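You operate a simulated robot arm through the tools that you are given. There is no shell and no other tool.

You are at the controls of a simulated robot arm. One attempt, no reset.

Task
Wet the yellow cloth and rub the smear off the mirror.
Fine: cold water; tap off; the cloth ends in the sink. What is to be rubbed or washed off counts as gone when no trace of it is left.

It is judged by the outcome, as a careful person would: the job done as asked, and still so three seconds after it is handed in. It fails if anything else is knocked over, pushed out of place, dropped, spilled or broken. Flat cloth is picked up by pressing the open fingertips on it (5 to 10 N) and closing them slowly along it; thin cloth reads only 2 to 8 mm in the jaws.

Robot
A 7-joint arm with a two-finger parallel gripper, fixed in place. Base frame: the origin is at the foot of the arm, x ahead of it, y to its left, z up. Lengths are in m, angles in rad, forces in N, time in s.
With the tool pointing down near the work surface it reaches from about 0.38 to 0.8 m from the base axis. Its first joint turns from -2.496 to 2.496 rad. Payload 3 kg.
The tool frame sits at the grasp point between the pads (the TCP): z along the fingers, y along the line on which they close. The tips reach 0.03 m beyond it. The gripper opens to 0.11 m. The fingers are 0.02 m wide and 0.01 m thick; the gripper's body (0.048 by 0.112 m) begins 0.055 m behind the TCP.
Orientation is that of the tool frame in the base frame, as [roll, pitch, yaw] about the fixed x, y, z axes, in that order (R = Rz(yaw) Ry(pitch) Rx(roll)). With the fingers straight down and closing along the base's y, the tool's x points along the base's -x, its y along +y and its z along -z.

Tools
- The arm moves only by the tool play_rows. Its argument "moves" is a list of rows, each a list of 3 entries, a list of its own where there are three numbers: the shift along the tool's x, y, z in m, then the turn, a rotation vector about the tool's x, y, z in rad, then the closure in counts, from 0 (fully open) to 255 (shut). In form: [[[dx, dy, dz], [ax, ay, az], hand], ...]. A call has 1 to 20 rows; each row shifts and turns the commanded pose from where the row before left it, along the tool's axes as they then stand. Rows are played at 5 a second. More than 0.05 m and 0.15 rad between two rows, or a gripper value outside its range, and nothing of the call is played. A pose out of reach is approached as far as the arm can. The call stops where the force on the tool passes 50 N (or 10 N more than at its start, if that is more) or the arm is blocked; 0.2 s more then pass. Each finger travels about 0.153 m/s and halts on what it meets, pressing with about 37 N; the grip force reading is that of the motor and also rises with nothing between the fingers. The clock runs only during rows and for 0.2 s after the last one: add rows that do not move to give the fingers time. The reply holds the time, the measured pose of the TCP, the force on the tool along the base axes, the opening and the grip force, in the units named above and with some noise, with the torque about the TCP (base axes, N m) and any sound that the robot's microphone picked up.
- Cameras (640 x 400 px; columns grow to the right, rows downward): "scene" is fixed at [0.2197, 0.4978, 1.6854]; the picture's right is [-0.90, -0.44, 0.00], its down [-0.17, 0.34, -0.93] and it looks along [0.41, -0.83, -0.38] (base axes); focal length 214 px, centre (320, 200). "wrist" rides on the gripper at [0.072, 0.017, -0.103] in the tool frame; the picture's right is [-0.23, 0.97, 0.00], its down [-0.76, -0.18, -0.62] and it looks along [-0.61, -0.14, 0.78] (tool axes); focal length 222 px, centre (320, 200). There is no depth. A picture from a camera that has moved, and an enlarged one, comes with that camera's place and axes in the base frame and with its lens.
- get_image(camera): a new picture of that camera. The clock stands still meanwhile.
- move_column(by): slides the trunk up (or, below 0, down) by that many m; the arm rides with it, the base frame stays. It gives what a move gives, with no picture.
- close_up(camera, box): a new picture of the part [left, top, right, bottom] of that camera's present view, enlarged. The clock stands still meanwhile.
- hand_in(): hands the job in; it is judged then, once.

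Places have to be worked out from the pictures, the camera data and where the tool is seen. Open the gripper and draw the arm clear of the work before you hand the job in, unless the task says otherwise.

The tools are called as name(argument=value, ...) on one line, values as JSON. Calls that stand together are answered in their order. play_rows: Moves the arm, as the interface text tells. Its arguments: {"type":"object","properties":{"moves":{"type":"array","items":{"type":"array"}}},"required":["moves"]} The other tools are called the same way: move_column (by) slides the trunk up or down; get_image (camera) takes a picture; close_up (camera, box) takes an enlarged picture of a part of a camera's view; hand_in () hands the job in.

At the start:

```text
clock: 0.0
ee_pos: [0.3761, 0.1602, 1.4582]
tcp_rot: [3.141, 0.001, -3.141]
ft_force: [0.8, 0.0, 0.5]
ft_torque: [-0.01, 0.01, 0.0]
grip_width: 0.1101
grasp_force: 0.1
trunk travel left (down, up): [-0.425, 0.065]
```

scene: 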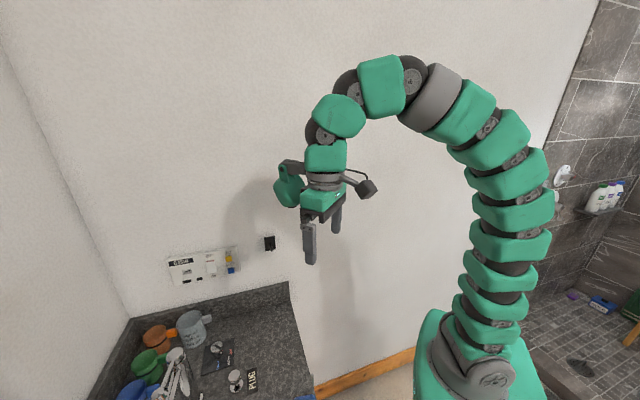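
wrist: 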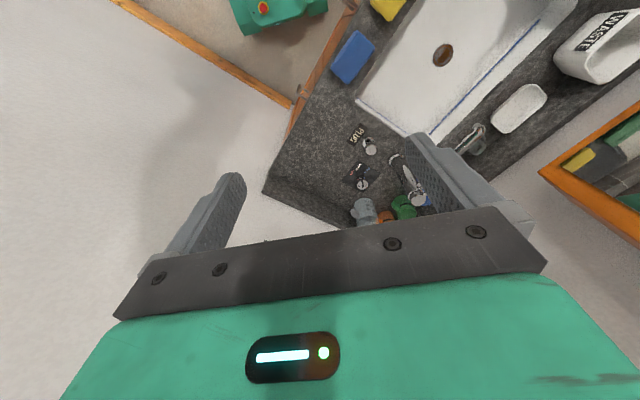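

The wrist view shows a counter with a sink, a yellow thing at the top edge, and an orange-framed mirror at right. I'll enlarge parts of both views to make out objects before moving.

close_up(camera="wrist", box=[240, 0, 640, 250])

close_up(camera="scene", box=[80, 220, 360, 400])

close_up(camera="wrist", box=[340, 120, 460, 230])

```text
1.60 times, centred on (440, 125) of wrist
camera zoom: at [0.304, 0.1763, 1.5621], right [0.23, 0.97, 0.0], down [0.76, -0.18, 0.62], along [0.61, -0.14, -0.78], focal length 355 px, centre (128, 320)
```

zoom: 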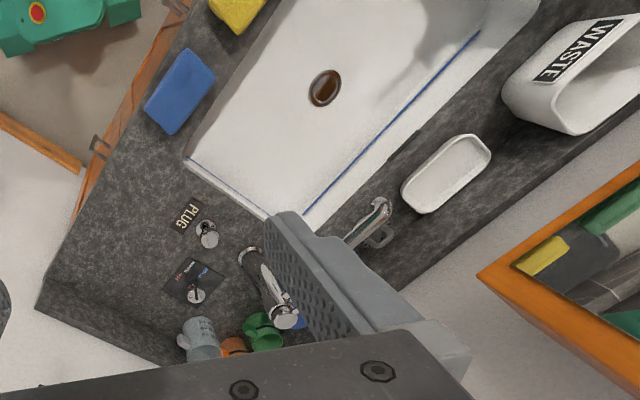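

```text
2.22 times, centred on (220, 310) of scene
camera zoom: at [0.2197, 0.4978, 1.6854], right [-0.9, -0.44, 0.0], down [-0.17, 0.34, -0.93], along [0.41, -0.83, -0.38], focal length 477 px, centre (542, -44)
```

zoom: 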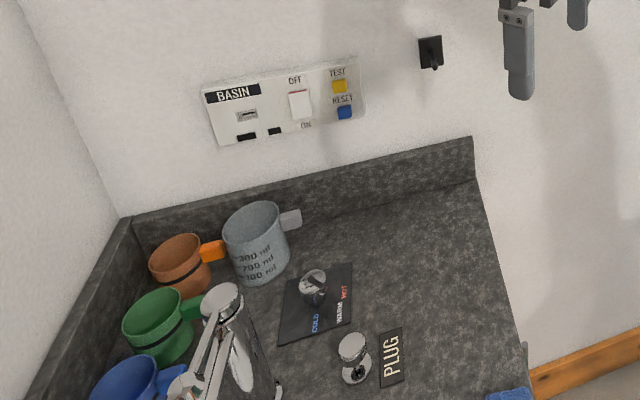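

```text
3.64 times, centred on (400, 175) of wrist
camera zoom: at [0.304, 0.1763, 1.5621], right [0.23, 0.97, 0.0], down [0.76, -0.18, 0.62], along [0.61, -0.14, -0.78], focal length 808 px, centre (29, 291)
```

zoom: 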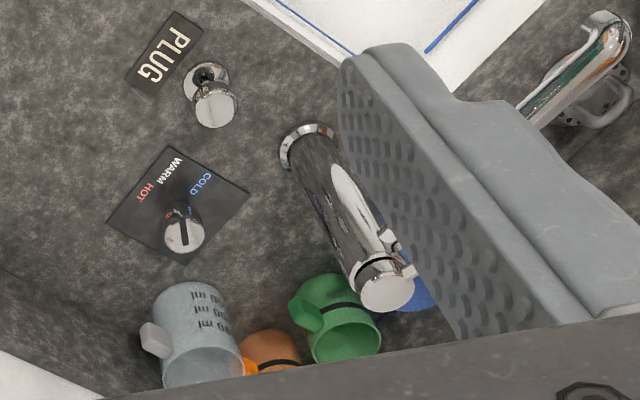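

From both views I triangulate the temperature knob at about (0.75, 0.22, 0.94). The counter is turned about 45° to the base, with the mirror wall ahead-left. I'll turn the tool in place so the wrist camera faces that wall.

play_rows(moves=[[[0, 0, 0], [0, 0, -0.15], 0], [[0, 0, 0], [0, 0, -0.15], 0], [[0, 0, 0], [0, 0, -0.15], 0], [[0, 0, 0], [0, 0, -0.15], 0], [[0, 0, 0], [0, 0, -0.15], 0], [[0, 0, 0], [0, 0, -0.035], 0], [[0, 0, 0], [0, 0, 0], 0]])

get_image(camera="wrist")

get_image(camera="scene")

```text
clock: 1.6
ee_pos: [0.3777, 0.16, 1.4582]
tcp_rot: [-3.141, -0.002, -2.358]
ft_force: [0.2, 0.1, 0.8]
ft_torque: [0.0, -0.01, 0.0]
grip_width: 0.1099
grasp_force: 0.1
trunk travel left (down, up): [-0.425, 0.065]
```

```text
taken
camera wrist: at [0.3139, 0.12, 1.5624], right [-0.53, 0.85, 0.0], down [0.66, 0.41, 0.62], along [0.53, 0.33, -0.78], focal length 222 px, centre (320, 200)
```

wrist: 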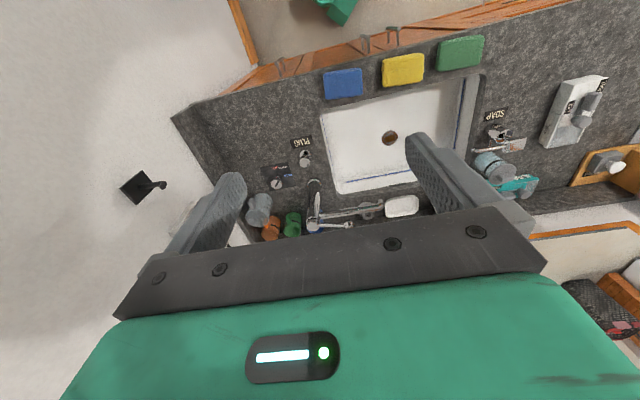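

```text
taken
```

scene: 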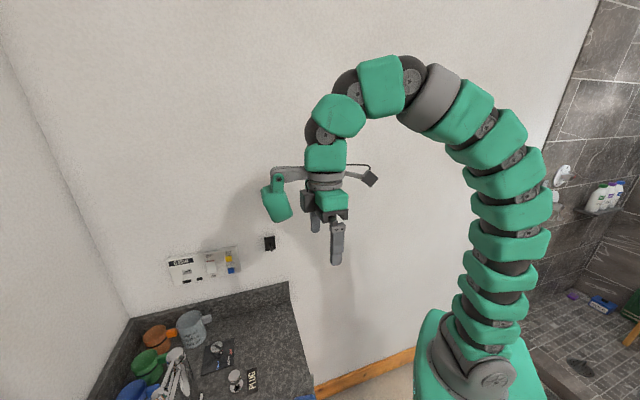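

Three cloths (blue, yellow, green) lie along the front edge, with the tap and knobs at the left end. I'll tilt the tool up toward the back wall so the wrist camera can see the mirror.

play_rows(moves=[[[0, 0, 0], [0, -0.15, 0], 0], [[0, 0, 0], [0, -0.15, 0], 0], [[0, 0, 0], [0, -0.15, 0], 0], [[0, 0, 0], [0, -0.15, 0], 0], [[0, 0, 0], [0, -0.15, 0], 0], [[0, 0, 0], [0, -0.15, 0], 0], [[0, 0, 0], [0, 0, 0], 0]])

get_image(camera="wrist")

get_image(camera="scene")

```text
clock: 3.2
ee_pos: [0.3765, 0.1593, 1.4588]
tcp_rot: [-3.141, 0.901, -2.357]
ft_force: [0.6, -0.5, -0.2]
ft_torque: [0.02, 0.02, -0.02]
grip_width: 0.1099
grasp_force: 0.1
trunk travel left (down, up): [-0.425, 0.065]
```

```text
taken
camera wrist: at [0.2755, 0.0821, 1.4672], right [-0.59, 0.79, 0.18], down [0.11, -0.14, 0.98], along [0.8, 0.6, -0.01], focal length 222 px, centre (320, 200)
```

wrist: 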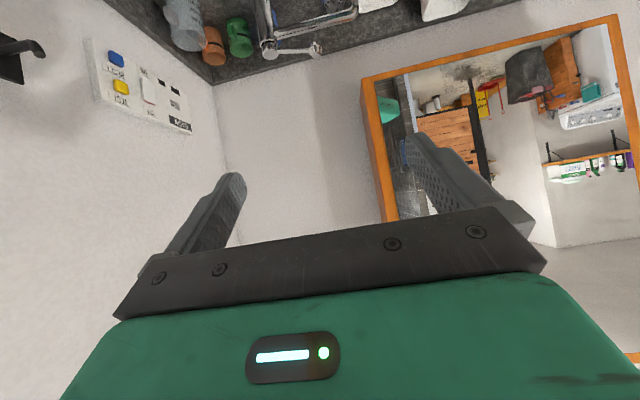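

```text
taken
```

scene: 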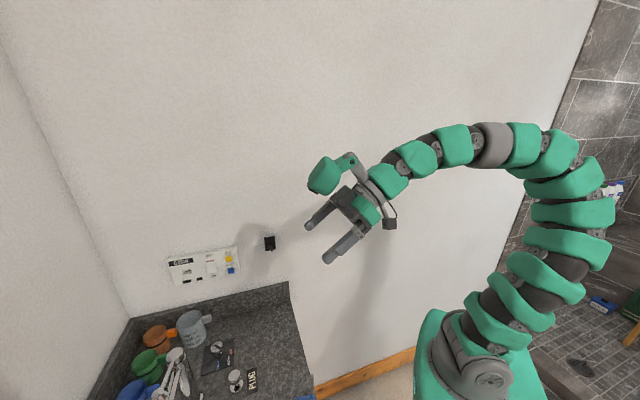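

The mirror is in view; a brownish patch near its lower-left part may be the smear. I'll enlarge it.

close_up(camera="wrist", box=[350, 10, 640, 190])

close_up(camera="wrist", box=[400, 40, 520, 115])

close_up(camera="wrist", box=[60, 0, 380, 200])

```text
2.21 times, centred on (495, 100) of wrist
camera zoom: at [0.2755, 0.0821, 1.4672], right [-0.59, 0.79, 0.18], down [0.11, -0.14, 0.98], along [0.8, 0.6, -0.01], focal length 490 px, centre (-66, 421)
```

zoom: 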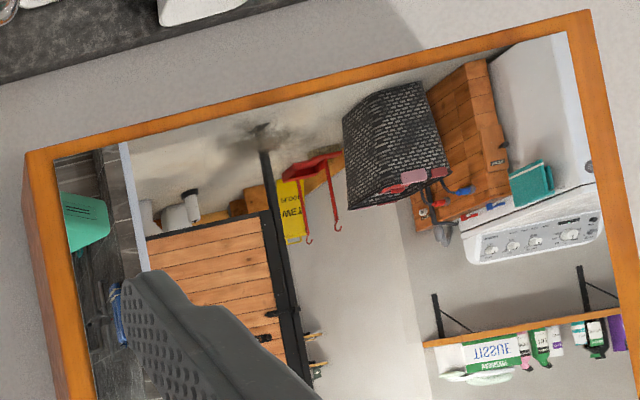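

```text
5.33 times, centred on (460, 78) of wrist
camera zoom: at [0.2755, 0.0821, 1.4672], right [-0.59, 0.79, 0.18], down [0.11, -0.14, 0.98], along [0.8, 0.6, -0.01], focal length 1185 px, centre (-427, 853)
```

zoom: 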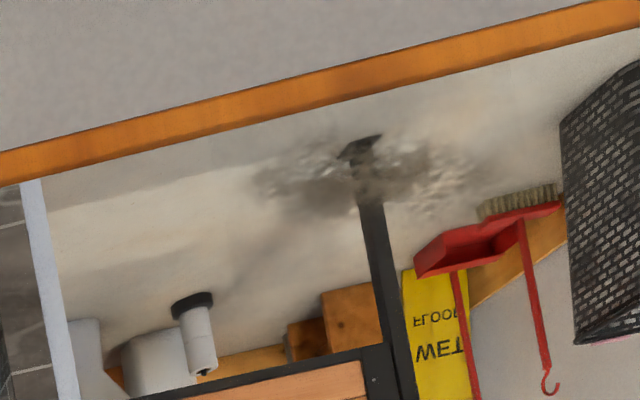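

```text
2.00 times, centred on (220, 100) of wrist
camera zoom: at [0.2755, 0.0821, 1.4672], right [-0.59, 0.79, 0.18], down [0.11, -0.14, 0.98], along [0.8, 0.6, -0.01], focal length 444 px, centre (520, 400)
```

zoom: 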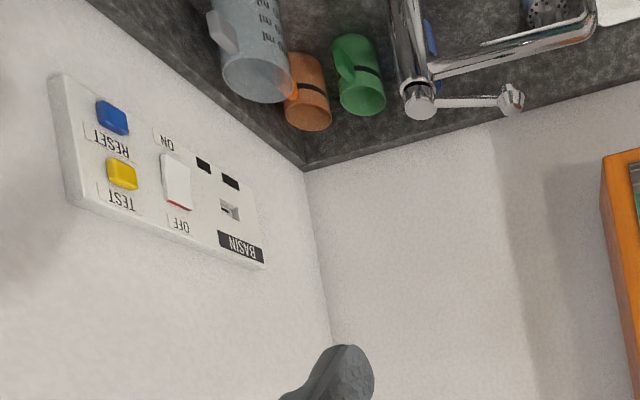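

The smear is a grey smudge low on the mirror, about at (0.46, 0.74, 1.22). The frame front stands out from the wall, about 0.85 m from the base along (0.71, 0.71). Next I'll tilt partway back for a better look at the tap, spout and knob, and zoom with the scene camera as well.

play_rows(moves=[[[0, 0, 0], [0, 0.15, 0], 0], [[0, 0, 0], [0, 0.15, 0], 0], [[0, 0, 0], [0, 0.15, 0], 0], [[0, 0, 0], [0, 0.05, 0], 0], [[0, 0, 0], [0, 0, 0], 0]])

get_image(camera="wrist")

close_up(camera="wrist", box=[230, 50, 430, 175])

close_up(camera="scene", box=[110, 300, 270, 400])

close_up(camera="scene", box=[160, 235, 256, 295])

```text
clock: 4.4
ee_pos: [0.3762, 0.1608, 1.4586]
tcp_rot: [-3.14, 0.398, -2.357]
ft_force: [0.0, -0.6, -0.3]
ft_torque: [-0.05, -0.02, 0.0]
grip_width: 0.1098
grasp_force: 0.0
trunk travel left (down, up): [-0.425, 0.065]
```

```text
taken
camera wrist: at [0.2886, 0.0957, 1.5265], right [-0.54, 0.84, 0.09], down [0.45, 0.2, 0.87], along [0.71, 0.51, -0.49], focal length 222 px, centre (320, 200)
```

wrist: 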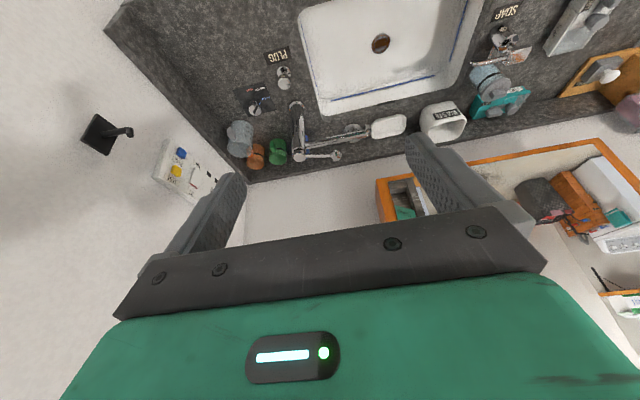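

```text
3.20 times, centred on (330, 112) of wrist
camera zoom: at [0.2886, 0.0957, 1.5265], right [-0.54, 0.84, 0.09], down [0.45, 0.2, 0.87], along [0.71, 0.51, -0.49], focal length 711 px, centre (288, 480)
```

zoom: 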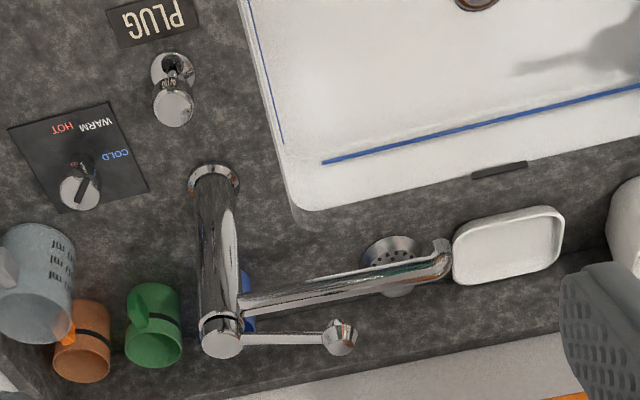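

```text
4.00 times, centred on (190, 350) of scene
camera zoom: at [0.2197, 0.4978, 1.6854], right [-0.9, -0.44, 0.0], down [-0.17, 0.34, -0.93], along [0.41, -0.83, -0.38], focal length 858 px, centre (840, -400)
```

zoom: 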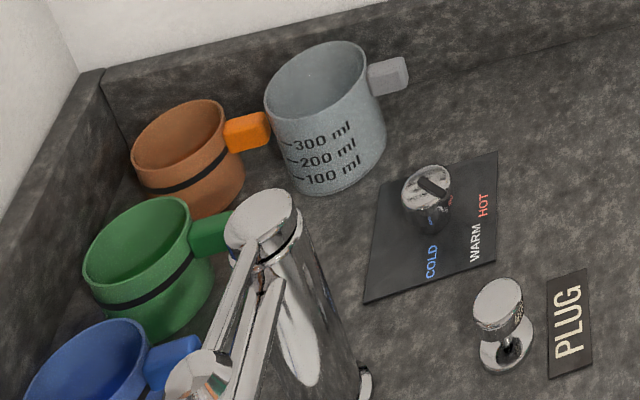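

```text
6.67 times, centred on (208, 265) of scene
camera zoom: at [0.2197, 0.4978, 1.6854], right [-0.9, -0.44, 0.0], down [-0.17, 0.34, -0.93], along [0.41, -0.83, -0.38], focal length 1430 px, centre (1067, -233)
```

zoom: 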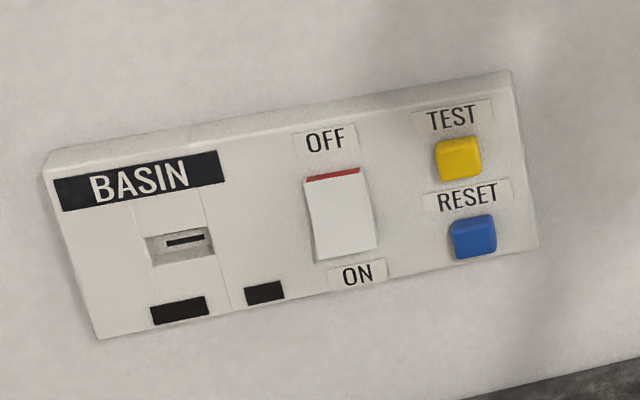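

The knob's mark needs a closer read, and the spout seems to hang over an overflow grate near the soap dish rather than the basin. I'll zoom in further on the knob, spout and sink.

close_up(camera="scene", box=[196, 335, 244, 365])

close_up(camera="wrist", box=[230, 75, 294, 115])

close_up(camera="wrist", box=[280, 95, 408, 175])

close_up(camera="wrist", box=[440, 0, 640, 125])

```text
13.33 times, centred on (220, 350) of scene
camera zoom: at [0.2197, 0.4978, 1.6854], right [-0.9, -0.44, 0.0], down [-0.17, 0.34, -0.93], along [0.41, -0.83, -0.38], focal length 2860 px, centre (1653, -1800)
```

zoom: 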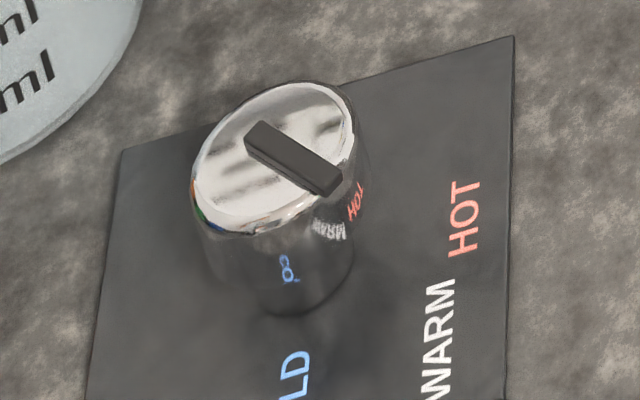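

```text
10.00 times, centred on (262, 95) of wrist
camera zoom: at [0.2886, 0.0957, 1.5265], right [-0.54, 0.84, 0.09], down [0.45, 0.2, 0.87], along [0.71, 0.51, -0.49], focal length 2221 px, centre (900, 1250)
```

zoom: 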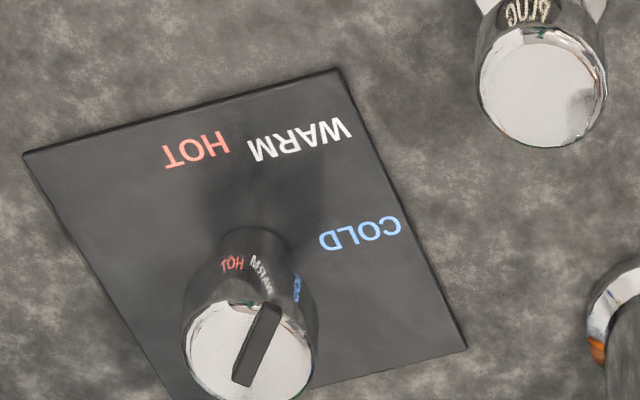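

```text
5.00 times, centred on (344, 135) of wrist
camera zoom: at [0.2886, 0.0957, 1.5265], right [-0.54, 0.84, 0.09], down [0.45, 0.2, 0.87], along [0.71, 0.51, -0.49], focal length 1111 px, centre (200, 525)
```

zoom: 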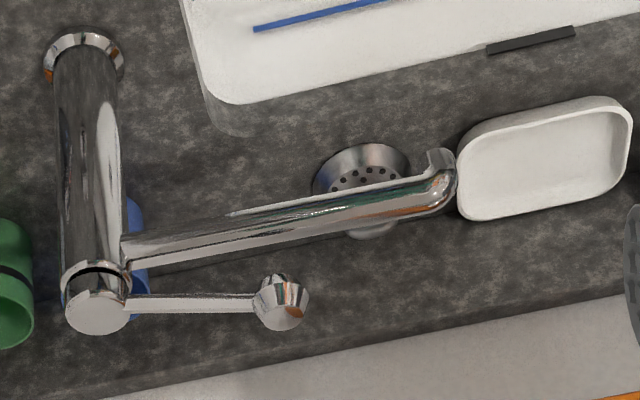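

```text
3.20 times, centred on (540, 62) of wrist
camera zoom: at [0.2886, 0.0957, 1.5265], right [-0.54, 0.84, 0.09], down [0.45, 0.2, 0.87], along [0.71, 0.51, -0.49], focal length 711 px, centre (-384, 640)
```

zoom: 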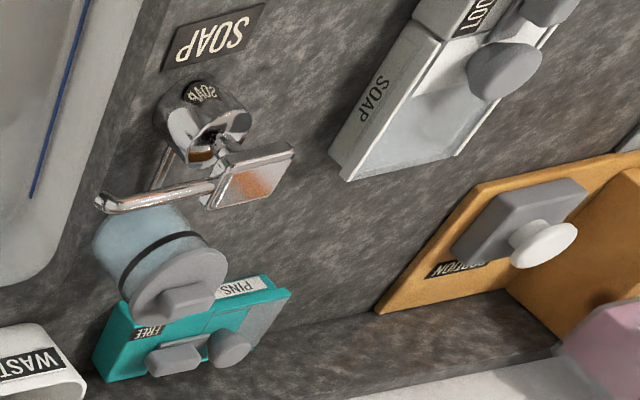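

The knob's bar points at WARM, so it needs about 48° clockwise to reach COLD. The knob axis is near (0.748, 0.218) with its top at z≈0.946, and the tap pillar near (0.704, 0.340) with its top at z≈1.115. I'll lower the trunk for a closer, lower look at the tap.

move_column(by=-0.2)

get_image(camera="wrist")

get_image(camera="scene")

```text
clock: 6.6
ee_pos: [0.3767, 0.1584, 1.2577]
tcp_rot: [3.14, 0.399, -2.354]
ft_force: [0.0, -0.6, 0.0]
ft_torque: [0.0, -0.04, 0.03]
grip_width: 0.1099
grasp_force: 0.0
trunk travel left (down, up): [-0.225, 0.265]
```

```text
taken
camera wrist: at [0.2885, 0.0955, 1.3266], right [-0.54, 0.84, 0.09], down [0.45, 0.2, 0.87], along [0.71, 0.51, -0.48], focal length 222 px, centre (320, 200)
```

wrist: 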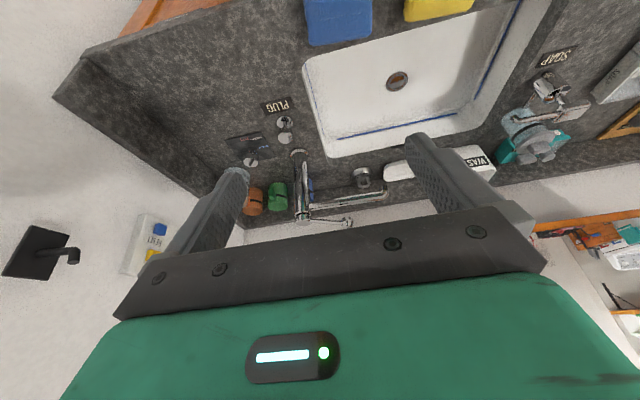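

```text
taken
```

scene: 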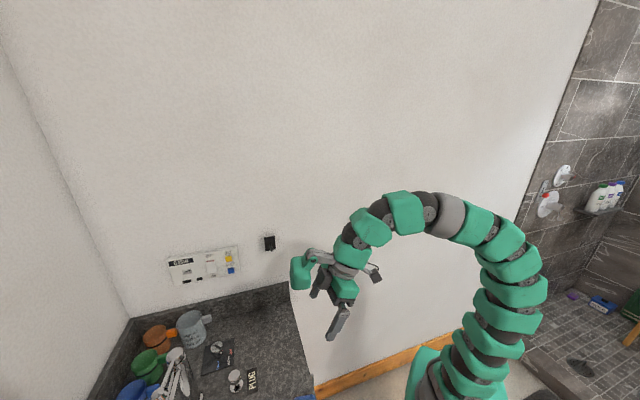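

close_up(camera="wrist", box=[230, 90, 422, 240])

close_up(camera="wrist", box=[280, 0, 560, 160])

```text
2.67 times, centred on (326, 165) of wrist
camera zoom: at [0.2885, 0.0955, 1.3266], right [-0.54, 0.84, 0.09], down [0.45, 0.2, 0.87], along [0.71, 0.51, -0.48], focal length 592 px, centre (304, 293)
```

zoom: 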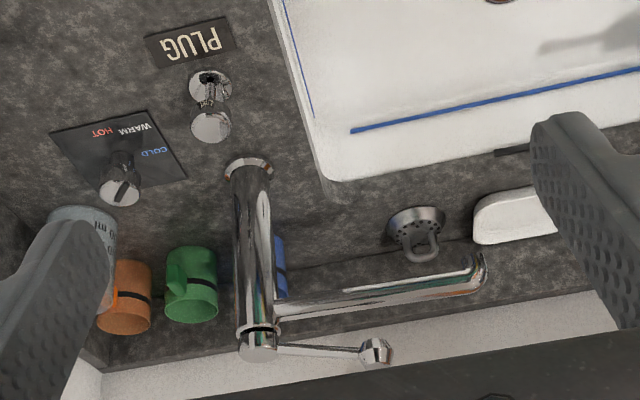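

```text
2.29 times, centred on (420, 80) of wrist
camera zoom: at [0.2885, 0.0955, 1.3266], right [-0.54, 0.84, 0.09], down [0.45, 0.2, 0.87], along [0.71, 0.51, -0.48], focal length 508 px, centre (91, 474)
```

zoom: 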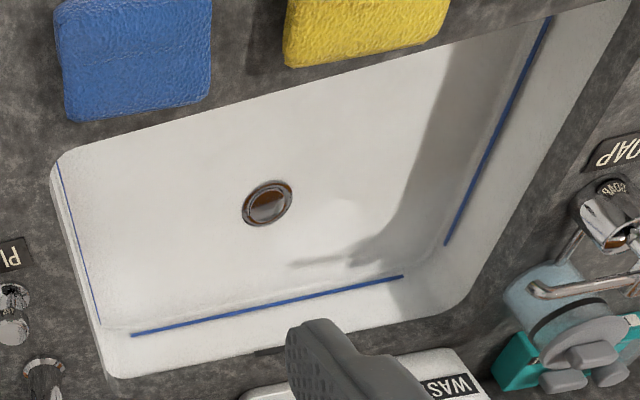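

Triangulating across the two heights puts the spout end at about (0.572, 0.497, 1.061), above the basin, and the lever end at about (0.632, 0.411, 1.137). The knob comes first: I'll straighten the tool and yaw it so the camera and side block clear the cup and tap while I turn it.

play_rows(moves=[[[0, 0, 0], [0, 0.133, 0], 0], [[0, 0, 0], [0, 0.133, 0], 0], [[0, 0, 0], [0, 0.133, 0], 0], [[0, 0, 0], [0, 0, 0.138], 60], [[0, 0, 0], [0, 0, 0.138], 60], [[0, 0, 0], [0, 0, 0.138], 60], [[0, 0, 0], [0, 0, 0.138], 90], [[0, 0, 0], [0, 0, 0.138], 90], [[0, 0, 0], [0, 0, 0.138], 90], [[0, 0, 0], [0, 0, 0.138], 90], [[0, 0, 0], [0, 0, 0.138], 90], [[0, 0, 0], [0, 0, 0.138], 90], [[0, 0, 0], [0, 0, 0.138], 90], [[0, 0, 0], [0, 0, 0.138], 90], [[0, 0, 0], [0, 0, 0.138], 90], [[0, 0, 0], [0, 0, 0], 90]])

```text
clock: 10.0
ee_pos: [0.376, 0.1606, 1.2594]
tcp_rot: [-3.141, 0.0, 2.268]
ft_force: [0.3, -0.4, 0.0]
ft_torque: [0.01, 0.01, 0.02]
grip_width: 0.0712
grasp_force: 0.0
trunk travel left (down, up): [-0.225, 0.265]
```

The tool is vertical at yaw 130°. Now I'll travel at this height to above the knob at (0.748, 0.218).

play_rows(moves=[[[-0.0244, 0.04025, 0], [0, 0, 0], 90], [[-0.0244, 0.04025, 0], [0, 0, 0], 90], [[-0.0244, 0.04025, 0], [0, 0, 0], 90], [[-0.0244, 0.04025, 0], [0, 0, 0], 90], [[-0.0244, 0.04025, 0], [0, 0, 0], 90], [[-0.0244, 0.04025, 0], [0, 0, 0], 90], [[-0.0244, 0.04025, 0], [0, 0, 0], 90], [[-0.0244, 0.04025, 0], [0, 0, 0], 90], [[0, 0, 0], [0, 0, 0], 90]])

get_image(camera="scene")

get_image(camera="wrist")

```text
clock: 12.0
ee_pos: [0.5444, 0.1897, 1.1897]
tcp_rot: [3.141, -0.002, 2.271]
ft_force: [1.0, -0.8, 0.0]
ft_torque: [0.01, 0.03, 0.0]
grip_width: 0.0711
grasp_force: 0.1
out of reach, approached as far as the arm can: row 1, 2, 3, 4, 5, 6, 7, 8
trunk travel left (down, up): [-0.225, 0.265]
```

```text
taken
```

scene: 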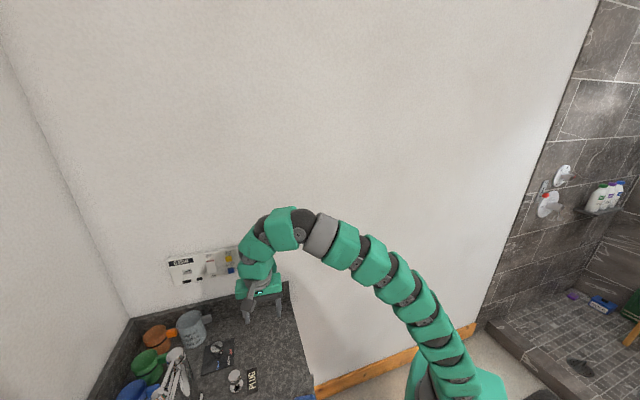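

```text
taken
camera wrist: at [0.511, 0.2556, 1.294], right [0.89, 0.45, 0.0], down [0.35, -0.7, 0.62], along [0.28, -0.56, -0.78], focal length 222 px, centre (320, 200)
```

wrist: 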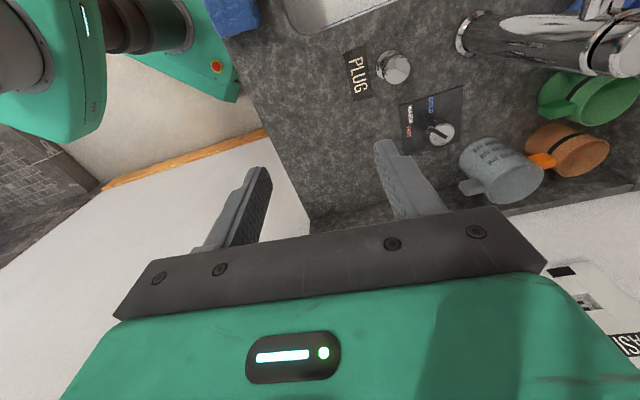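

At this height the arm only got to (0.544, 0.190, 1.190); reach grows lower down. I'll descend to z≈1.06 and then move outward toward the knob.

play_rows(moves=[[[0, 0, 0.04], [0, 0, 0], 90], [[0, 0, 0.04], [0, 0, 0], 90], [[0, 0, 0.04], [0, 0, 0], 90], [[0, 0, 0], [0, 0, 0], 90]])

```text
clock: 13.0
ee_pos: [0.5439, 0.19, 1.0689]
tcp_rot: [3.141, -0.001, 2.272]
ft_force: [1.1, -0.1, 1.0]
ft_torque: [0.0, 0.0, -0.02]
grip_width: 0.0712
grasp_force: 0.0
trunk travel left (down, up): [-0.225, 0.265]
```

Descent is good, and the commanded pose follows the reached one. Now outward toward the knob at z≈1.07.

play_rows(moves=[[[-0.02204, 0.0348, 0], [0, 0, 0], 90], [[-0.02204, 0.0348, 0], [0, 0, 0], 90], [[-0.02204, 0.0348, 0], [0, 0, 0], 90], [[-0.02204, 0.0348, 0], [0, 0, 0], 90], [[-0.02204, 0.0348, 0], [0, 0, 0], 90], [[0, 0, 0], [0, 0, 0], 90]])

get_image(camera="wrist")

get_image(camera="scene")

```text
clock: 14.4
ee_pos: [0.681, 0.2063, 1.056]
tcp_rot: [3.142, -0.001, 2.271]
ft_force: [0.2, -0.4, -0.4]
ft_torque: [0.01, -0.01, 0.01]
grip_width: 0.0713
grasp_force: 0.1
out of reach, approached as far as the arm can: row 4, 5
trunk travel left (down, up): [-0.225, 0.265]
```

```text
taken
camera wrist: at [0.6473, 0.2722, 1.1597], right [0.89, 0.45, 0.0], down [0.35, -0.7, 0.62], along [0.28, -0.56, -0.78], focal length 222 px, centre (320, 200)
```

wrist: 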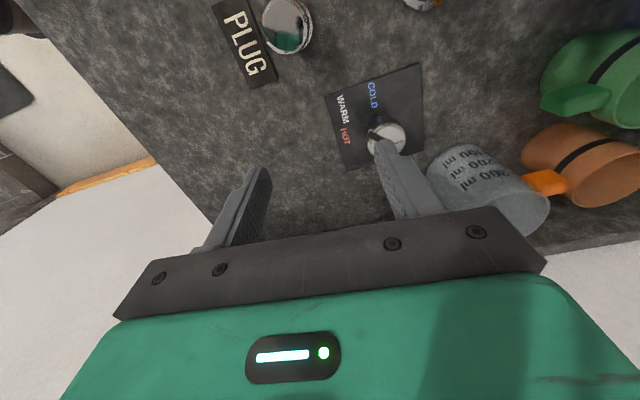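

```text
taken
```

scene: 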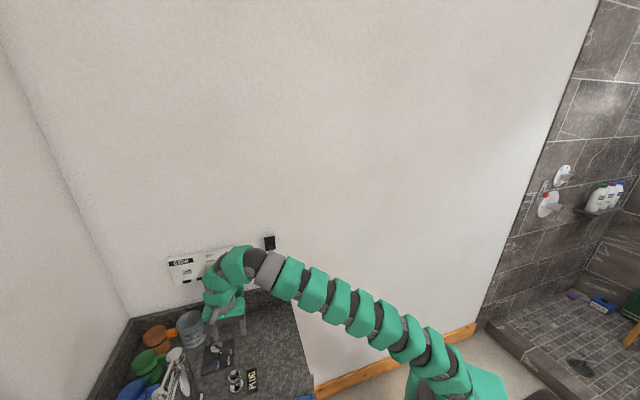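

Fitting the two reach limits shows raising the trunk gives more reach at knob height. I'll raise it by 0.12, then come down and move out over the knob.

move_column(by=0.12)

play_rows(moves=[[[0, 0, 0.04], [0, 0, 0], 90], [[0, 0, 0.04], [0, 0, 0], 90], [[0, 0, 0.045], [0, 0, 0], 90], [[0, 0, 0], [0, 0, 0], 90]])

```text
clock: 15.9
ee_pos: [0.6811, 0.2064, 1.1761]
tcp_rot: [3.141, -0.002, 2.27]
ft_force: [0.1, -0.3, 0.1]
ft_torque: [0.04, 0.02, -0.01]
grip_width: 0.0709
grasp_force: 0.1
trunk travel left (down, up): [-0.345, 0.145]
```

```text
clock: 16.9
ee_pos: [0.6822, 0.209, 1.0521]
tcp_rot: [-3.141, -0.001, 2.272]
ft_force: [0.5, -0.2, -1.2]
ft_torque: [0.02, 0.04, 0.03]
grip_width: 0.0711
grasp_force: 0.0
trunk travel left (down, up): [-0.345, 0.145]
```

Knob re-estimated at (0.747, 0.219). Moving the last 6.6 cm out over it at z≈1.05.

play_rows(moves=[[[-0.0172, 0.0284, 0], [0, 0, 0], 90], [[-0.0171, 0.0284, 0], [0, 0, 0], 90], [[0, 0, 0], [0, 0, 0], 90]])

get_image(camera="wrist")

close_up(camera="scene", box=[130, 260, 290, 400])

```text
clock: 17.7
ee_pos: [0.7449, 0.2179, 1.0484]
tcp_rot: [-3.139, -0.002, 2.269]
ft_force: [-0.2, 0.9, -0.3]
ft_torque: [0.0, 0.04, 0.01]
grip_width: 0.0711
grasp_force: 0.0
trunk travel left (down, up): [-0.345, 0.145]
```

```text
taken
camera wrist: at [0.7105, 0.2838, 1.1523], right [0.89, 0.45, 0.0], down [0.36, -0.7, 0.62], along [0.28, -0.56, -0.78], focal length 222 px, centre (320, 200)
```

wrist: 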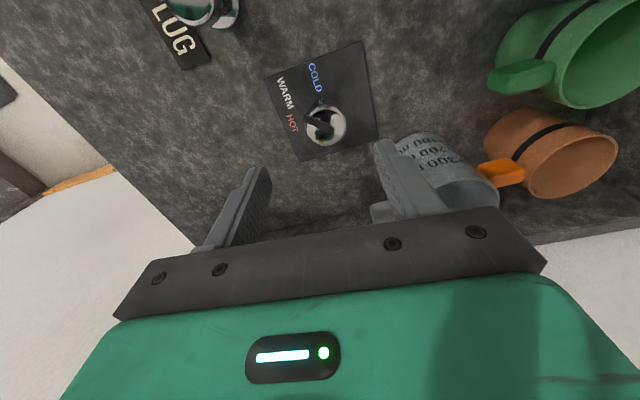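

```text
2.86 times, centred on (210, 330) of scene
camera zoom: at [0.2197, 0.4978, 1.6854], right [-0.9, -0.44, 0.0], down [-0.17, 0.34, -0.93], along [0.41, -0.83, -0.38], focal length 613 px, centre (634, -171)
```

zoom: 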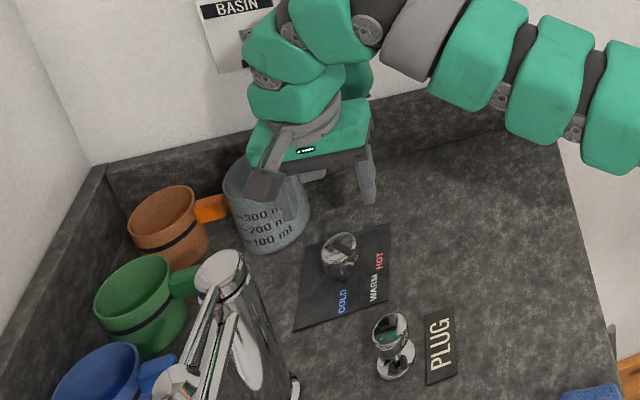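

The knob reads (0.7477, 0.2185) and sits centred between the fingers. I'll nudge 3 mm and descend until the tips straddle it at z≈0.918.

play_rows(moves=[[[-0.0013, 0.0025, 0.03], [0, 0, 0], 90], [[0, 0, 0.03], [0, 0, 0], 90], [[0, 0, 0.025], [0, 0, 0], 90], [[0, 0, 0.015], [0, 0, 0], 90], [[0, 0, 0], [0, 0, 0], 90]])

get_image(camera="wrist")

close_up(camera="scene", box=[130, 260, 290, 400])

```text
clock: 18.9
ee_pos: [0.7502, 0.2173, 0.949]
tcp_rot: [-3.141, 0.0, 2.271]
ft_force: [-0.3, 0.1, 0.6]
ft_torque: [0.03, -0.04, -0.04]
grip_width: 0.0713
grasp_force: 0.0
trunk travel left (down, up): [-0.345, 0.145]
```

```text
taken
camera wrist: at [0.7168, 0.2832, 1.0534], right [0.89, 0.45, 0.0], down [0.35, -0.7, 0.62], along [0.28, -0.56, -0.78], focal length 222 px, centre (320, 200)
```

wrist: 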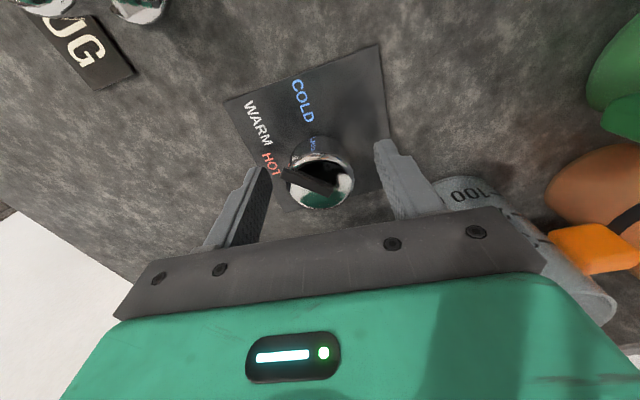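

```text
2.86 times, centred on (210, 330) of scene
camera zoom: at [0.2197, 0.4978, 1.6854], right [-0.9, -0.44, 0.0], down [-0.17, 0.34, -0.93], along [0.41, -0.83, -0.38], focal length 613 px, centre (634, -171)
```

zoom: 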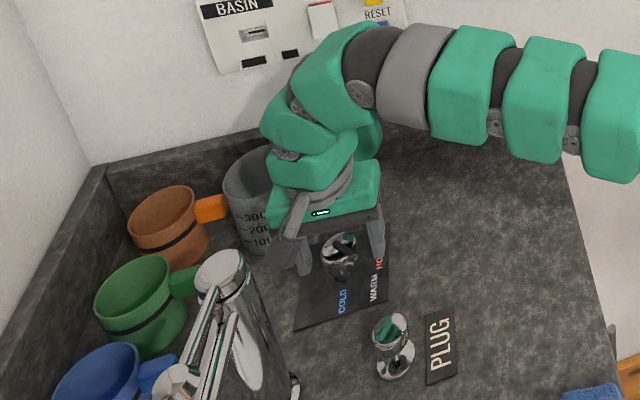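

The fingers straddle the knob. Closing slowly to grip it.

play_rows(moves=[[[0, 0, 0], [0, 0, 0], 120], [[0, 0, 0], [0, 0, 0], 145], [[0, 0, 0], [0, 0, 0], 160], [[0, 0, 0], [0, 0, 0], 175], [[0, 0, 0], [0, 0, 0], 175]])

```text
clock: 20.1
ee_pos: [0.7513, 0.2165, 0.9494]
tcp_rot: [3.139, 0.001, 2.271]
ft_force: [5.4, 3.9, 1.5]
ft_torque: [0.09, -0.24, 0.02]
grip_width: 0.0393
grasp_force: 44.8
trunk travel left (down, up): [-0.345, 0.145]
```

The grip closed at 39 mm on the knob. Turning it clockwise from above by about 0.84 rad toward COLD.

play_rows(moves=[[[0, 0, 0], [0, 0, 0.07], 175], [[0, 0, 0], [0, 0, 0.07], 175], [[0, 0, 0], [0, 0, 0.07], 175], [[0, 0, 0], [0, 0, 0.07], 175], [[0, 0, 0], [0, 0, 0.07], 175], [[0, 0, 0], [0, 0, 0.07], 175], [[0, 0, 0], [0, 0, 0.07], 175], [[0, 0, 0], [0, 0, 0.07], 175], [[0, 0, 0], [0, 0, 0.07], 175], [[0, 0, 0], [0, 0, 0.07], 175], [[0, 0, 0], [0, 0, 0.07], 175], [[0, 0, 0], [0, 0, 0.07], 175], [[0, 0, 0], [0, 0, 0], 175]])

get_image(camera="wrist")

close_up(camera="scene", box=[170, 310, 266, 370])

```text
clock: 22.9
ee_pos: [0.7497, 0.2176, 0.95]
tcp_rot: [-3.14, 0.0, 1.43]
ft_force: [-11.1, -3.6, -10.8]
ft_torque: [-0.03, 0.24, 0.67]
grip_width: 0.039
grasp_force: 44.7
trunk travel left (down, up): [-0.345, 0.145]
```

```text
taken
camera wrist: at [0.776, 0.2863, 1.0539], right [0.93, -0.36, 0.0], down [-0.28, -0.73, 0.62], along [-0.23, -0.58, -0.78], focal length 222 px, centre (320, 200)
```

wrist: 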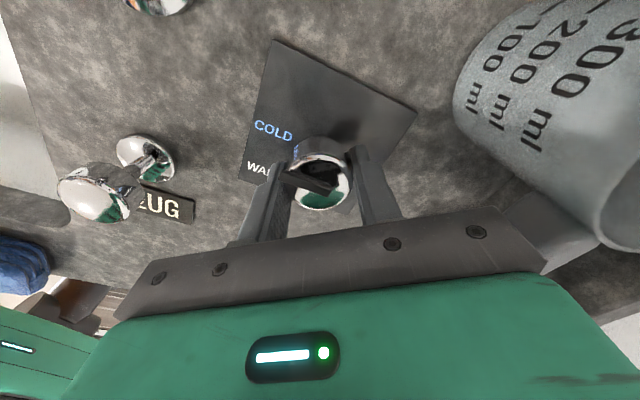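

```text
6.67 times, centred on (218, 340) of scene
camera zoom: at [0.2197, 0.4978, 1.6854], right [-0.9, -0.44, 0.0], down [-0.17, 0.34, -0.93], along [0.41, -0.83, -0.38], focal length 1430 px, centre (1000, -733)
```

zoom: 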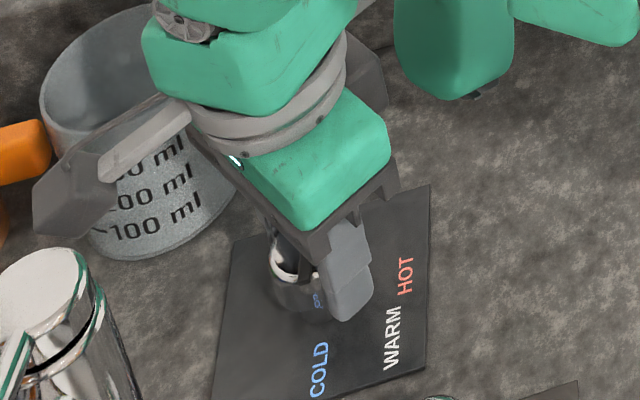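

The knob turned with the gripper and its bar now points at about 135°, the COLD label. I'll open slightly to release it and lift a little to check.

play_rows(moves=[[[0, 0, 0], [0, 0, 0], 130], [[0, 0, 0], [0, 0, 0], 90], [[0, 0, 0], [0, 0, 0], 90], [[0, 0, -0.03], [0, 0, 0], 90], [[0, 0, -0.04], [0, 0, 0], 90], [[0, 0, -0.04], [0, 0, 0], 90], [[0, 0, 0], [0, 0, 0], 90]])

get_image(camera="wrist")

close_up(camera="wrist", box=[240, 20, 400, 180])

close_up(camera="scene", box=[180, 320, 260, 370])

```text
clock: 24.5
ee_pos: [0.7279, 0.2243, 1.0539]
tcp_rot: [3.141, -0.001, 1.434]
ft_force: [-1.0, 1.7, -0.1]
ft_torque: [-0.18, -0.06, 0.0]
grip_width: 0.0713
grasp_force: 0.1
out of reach, approached as far as the arm can: row 6
trunk travel left (down, up): [-0.345, 0.145]
```

```text
taken
camera wrist: at [0.7544, 0.2938, 1.1585], right [0.93, -0.36, 0.0], down [-0.28, -0.73, 0.62], along [-0.22, -0.58, -0.78], focal length 222 px, centre (320, 200)
```

wrist: 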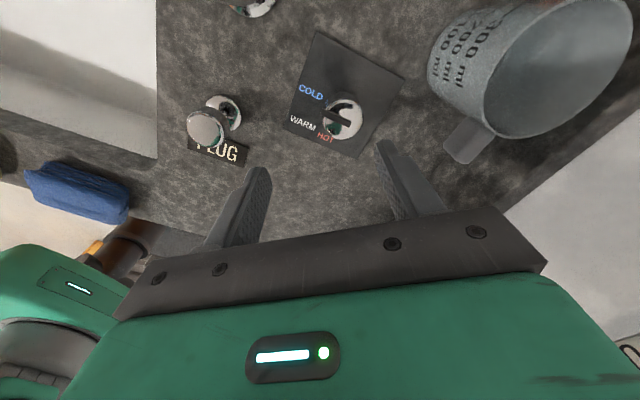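

```text
2.50 times, centred on (320, 100) of wrist
camera zoom: at [0.7544, 0.2938, 1.1585], right [0.93, -0.36, 0.0], down [-0.28, -0.73, 0.62], along [-0.22, -0.58, -0.78], focal length 555 px, centre (320, 450)
```

zoom: 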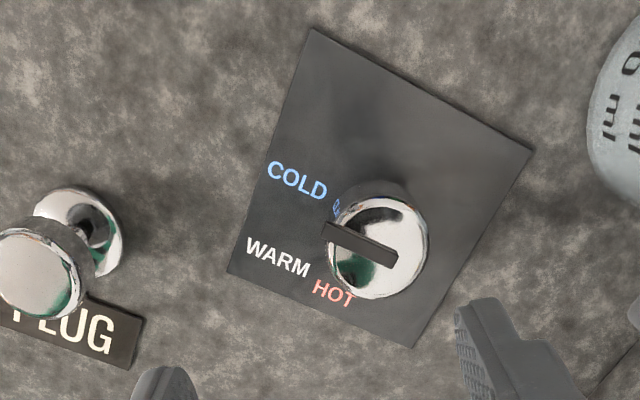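

```text
8.00 times, centred on (220, 345) of scene
camera zoom: at [0.2197, 0.4978, 1.6854], right [-0.9, -0.44, 0.0], down [-0.17, 0.34, -0.93], along [0.41, -0.83, -0.38], focal length 1716 px, centre (1120, -960)
```

zoom: 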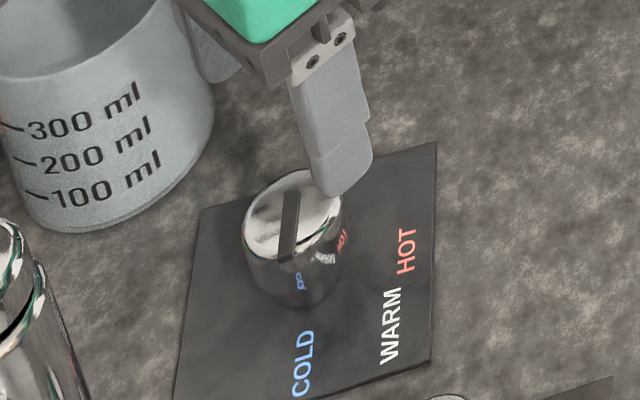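

The bar now points at COLD (about 135°, with the label at 130°). I'll back away from the tap toward the front, rise and turn to look at the lever mechanism.

play_rows(moves=[[[-0.0352, -0.0267, 0], [0, 0, 0], 90], [[-0.0352, -0.0267, 0], [0, 0, 0], 90], [[-0.0352, -0.0267, 0], [0, 0, 0], 90], [[-0.0352, -0.0267, 0], [0, 0, 0], 60], [[-0.0352, -0.0267, 0], [0, 0, 0], 30], [[0, 0, -0.04], [0, 0, 0], 0], [[0, 0, -0.04], [0, 0, -0.14], 0], [[0, 0, -0.04], [0, 0, -0.14], 0], [[0, 0, 0], [0, 0, -0.14], 0], [[0, 0, 0], [0, 0, -0.14], 0], [[0, 0, 0], [0, 0, -0.14], 0], [[0, 0, 0], [0, 0, -0.14], 0], [[0, 0, 0], [0, 0, -0.14], 0], [[0, 0, 0], [0, 0, -0.14], 0], [[0, 0, 0], [0, 0, -0.14], 0], [[0, 0, 0], [0, 0, -0.14], 0], [[0, 0, 0], [0, 0, -0.14], 0], [[0, 0, 0], [0, 0, -0.14], 0], [[0, 0, 0], [0, 0, -0.14], 0]])

get_image(camera="wrist")

get_image(camera="scene")

```text
clock: 27.3
ee_pos: [0.5674, 0.054, 1.1762]
tcp_rot: [-3.134, -0.002, 2.408]
ft_force: [-27.0, -19.9, 5.4]
ft_torque: [1.1, -2.13, -3.16]
grip_width: 0.1101
grasp_force: 0.0
trunk travel left (down, up): [-0.345, 0.145]
stopped in row 14: the force on the tool passed its limit at 60 N (the readings are from after the stop); the commanded pose is now the measured one
```

```text
taken
camera wrist: at [0.5255, 0.1144, 1.2802], right [0.82, 0.57, -0.01], down [0.45, -0.64, 0.62], along [0.35, -0.51, -0.78], focal length 222 px, centre (320, 200)
```

wrist: 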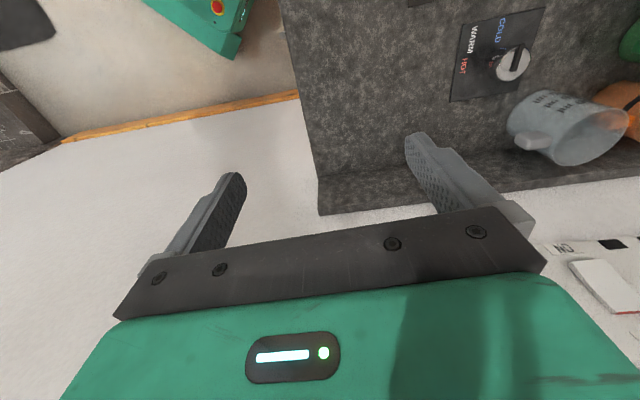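

```text
taken
```

scene: 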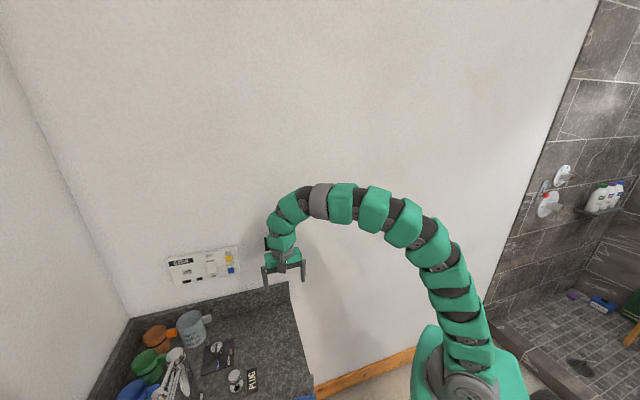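

The side block of the gripper touched something while turning; the black wall peg is near (0.74, -0.08, 1.19). I'll look before moving off it.

close_up(camera="scene", box=[220, 200, 340, 300])

```text
4.00 times, centred on (280, 250) of scene
camera zoom: at [0.2197, 0.4978, 1.6854], right [-0.9, -0.44, 0.0], down [-0.17, 0.34, -0.93], along [0.41, -0.83, -0.38], focal length 858 px, centre (480, 0)
```

zoom: 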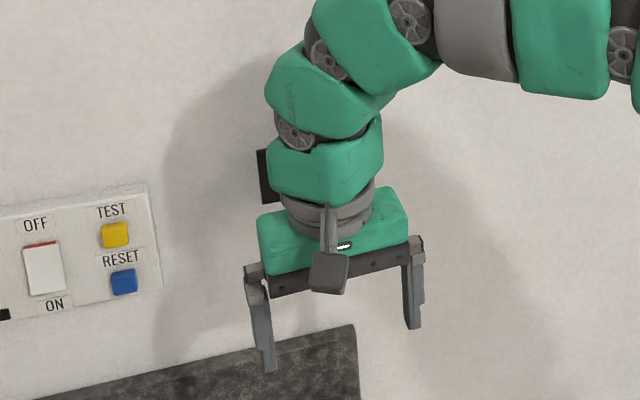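

The peg's wall plate is behind the gripper, so the block is touching it from the front side. I'll ease off 1.5 cm backward and then move straight away from that wall.

play_rows(moves=[[[0, -0.015, 0], [0, 0, 0], 0], [[0.01, -0.01, 0], [0, 0, 0], 0], [[0.04, 0, 0], [0, 0, 0], 0], [[0.045, 0, 0], [0, 0, 0], 0], [[0.045, 0, 0], [0, 0, 0], 0], [[0, 0, 0], [0, 0, 0], 0]])

close_up(camera="scene", box=[220, 200, 340, 300])

```text
clock: 28.7
ee_pos: [0.4495, 0.1302, 1.1753]
tcp_rot: [-3.132, -0.003, 2.413]
ft_force: [0.6, -0.6, -0.6]
ft_torque: [-0.02, 0.01, 0.04]
grip_width: 0.11
grasp_force: 0.1
trunk travel left (down, up): [-0.345, 0.145]
```

```text
4.00 times, centred on (280, 250) of scene
camera zoom: at [0.2197, 0.4978, 1.6854], right [-0.9, -0.44, 0.0], down [-0.17, 0.34, -0.93], along [0.41, -0.83, -0.38], focal length 858 px, centre (480, 0)
```

zoom: 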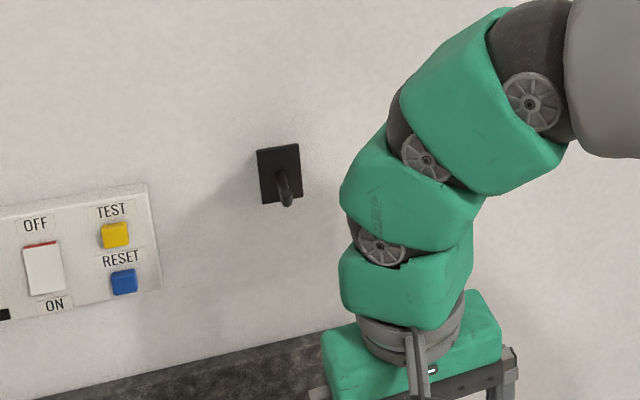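

Clear of the peg, and it looks unchanged. I'll finish turning the tool toward the back wall here, then tilt up to look at the tap's lever.

play_rows(moves=[[[0, 0, 0], [0, 0, -0.1376], 0], [[0, 0, 0], [0, 0, -0.1376], 0], [[0, 0, 0], [0, 0, -0.1376], 0], [[0, 0, 0], [0, 0, -0.1376], 0], [[0, 0, 0], [0, 0, -0.1376], 0], [[0, 0, 0], [0, 0, -0.1376], 0], [[0, 0, 0], [0, 0, -0.1376], 0], [[0, 0, 0], [0, 0, -0.1376], 0], [[0, 0, 0], [0, 0, -0.1376], 0], [[0, 0, 0], [0, 0, -0.1376], 0], [[0, 0, 0], [0, 0, -0.1376], 0], [[0, 0, 0], [0, -0.14, 0], 0], [[0, 0, 0], [0, -0.14, 0], 0], [[0, 0, 0], [0, -0.14, 0], 0], [[0, 0, 0], [0, -0.14, 0], 0], [[0, 0, 0], [0, 0, 0], 0]])

get_image(camera="wrist")

close_up(camera="wrist", box=[240, 60, 400, 210])

```text
clock: 32.1
ee_pos: [0.4497, 0.1311, 1.1741]
tcp_rot: [3.138, 0.552, -2.36]
ft_force: [0.5, -0.1, -0.5]
ft_torque: [-0.03, -0.01, -0.02]
grip_width: 0.1099
grasp_force: 0.0
trunk travel left (down, up): [-0.345, 0.145]
```

```text
taken
camera wrist: at [0.3557, 0.061, 1.2255], right [-0.55, 0.83, 0.12], down [0.35, 0.1, 0.93], along [0.76, 0.55, -0.35], focal length 222 px, centre (320, 200)
```

wrist: 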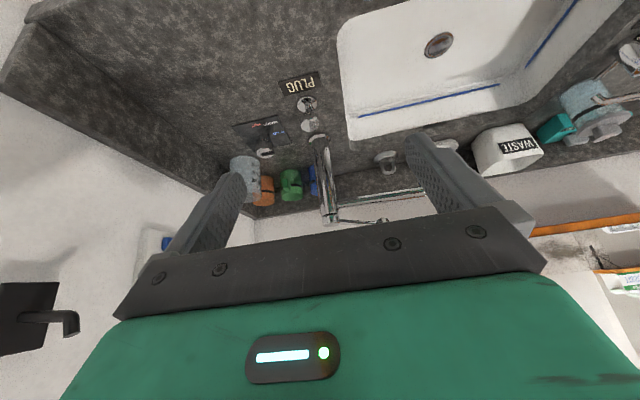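

```text
2.67 times, centred on (320, 135) of wrist
camera zoom: at [0.3557, 0.061, 1.2255], right [-0.55, 0.83, 0.12], down [0.35, 0.1, 0.93], along [0.76, 0.55, -0.35], focal length 592 px, centre (320, 373)
```

zoom: 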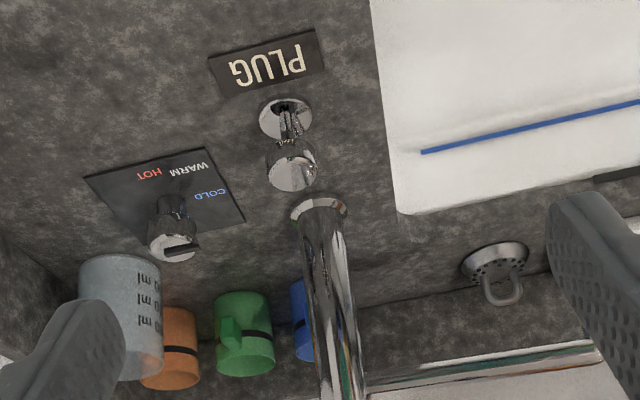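

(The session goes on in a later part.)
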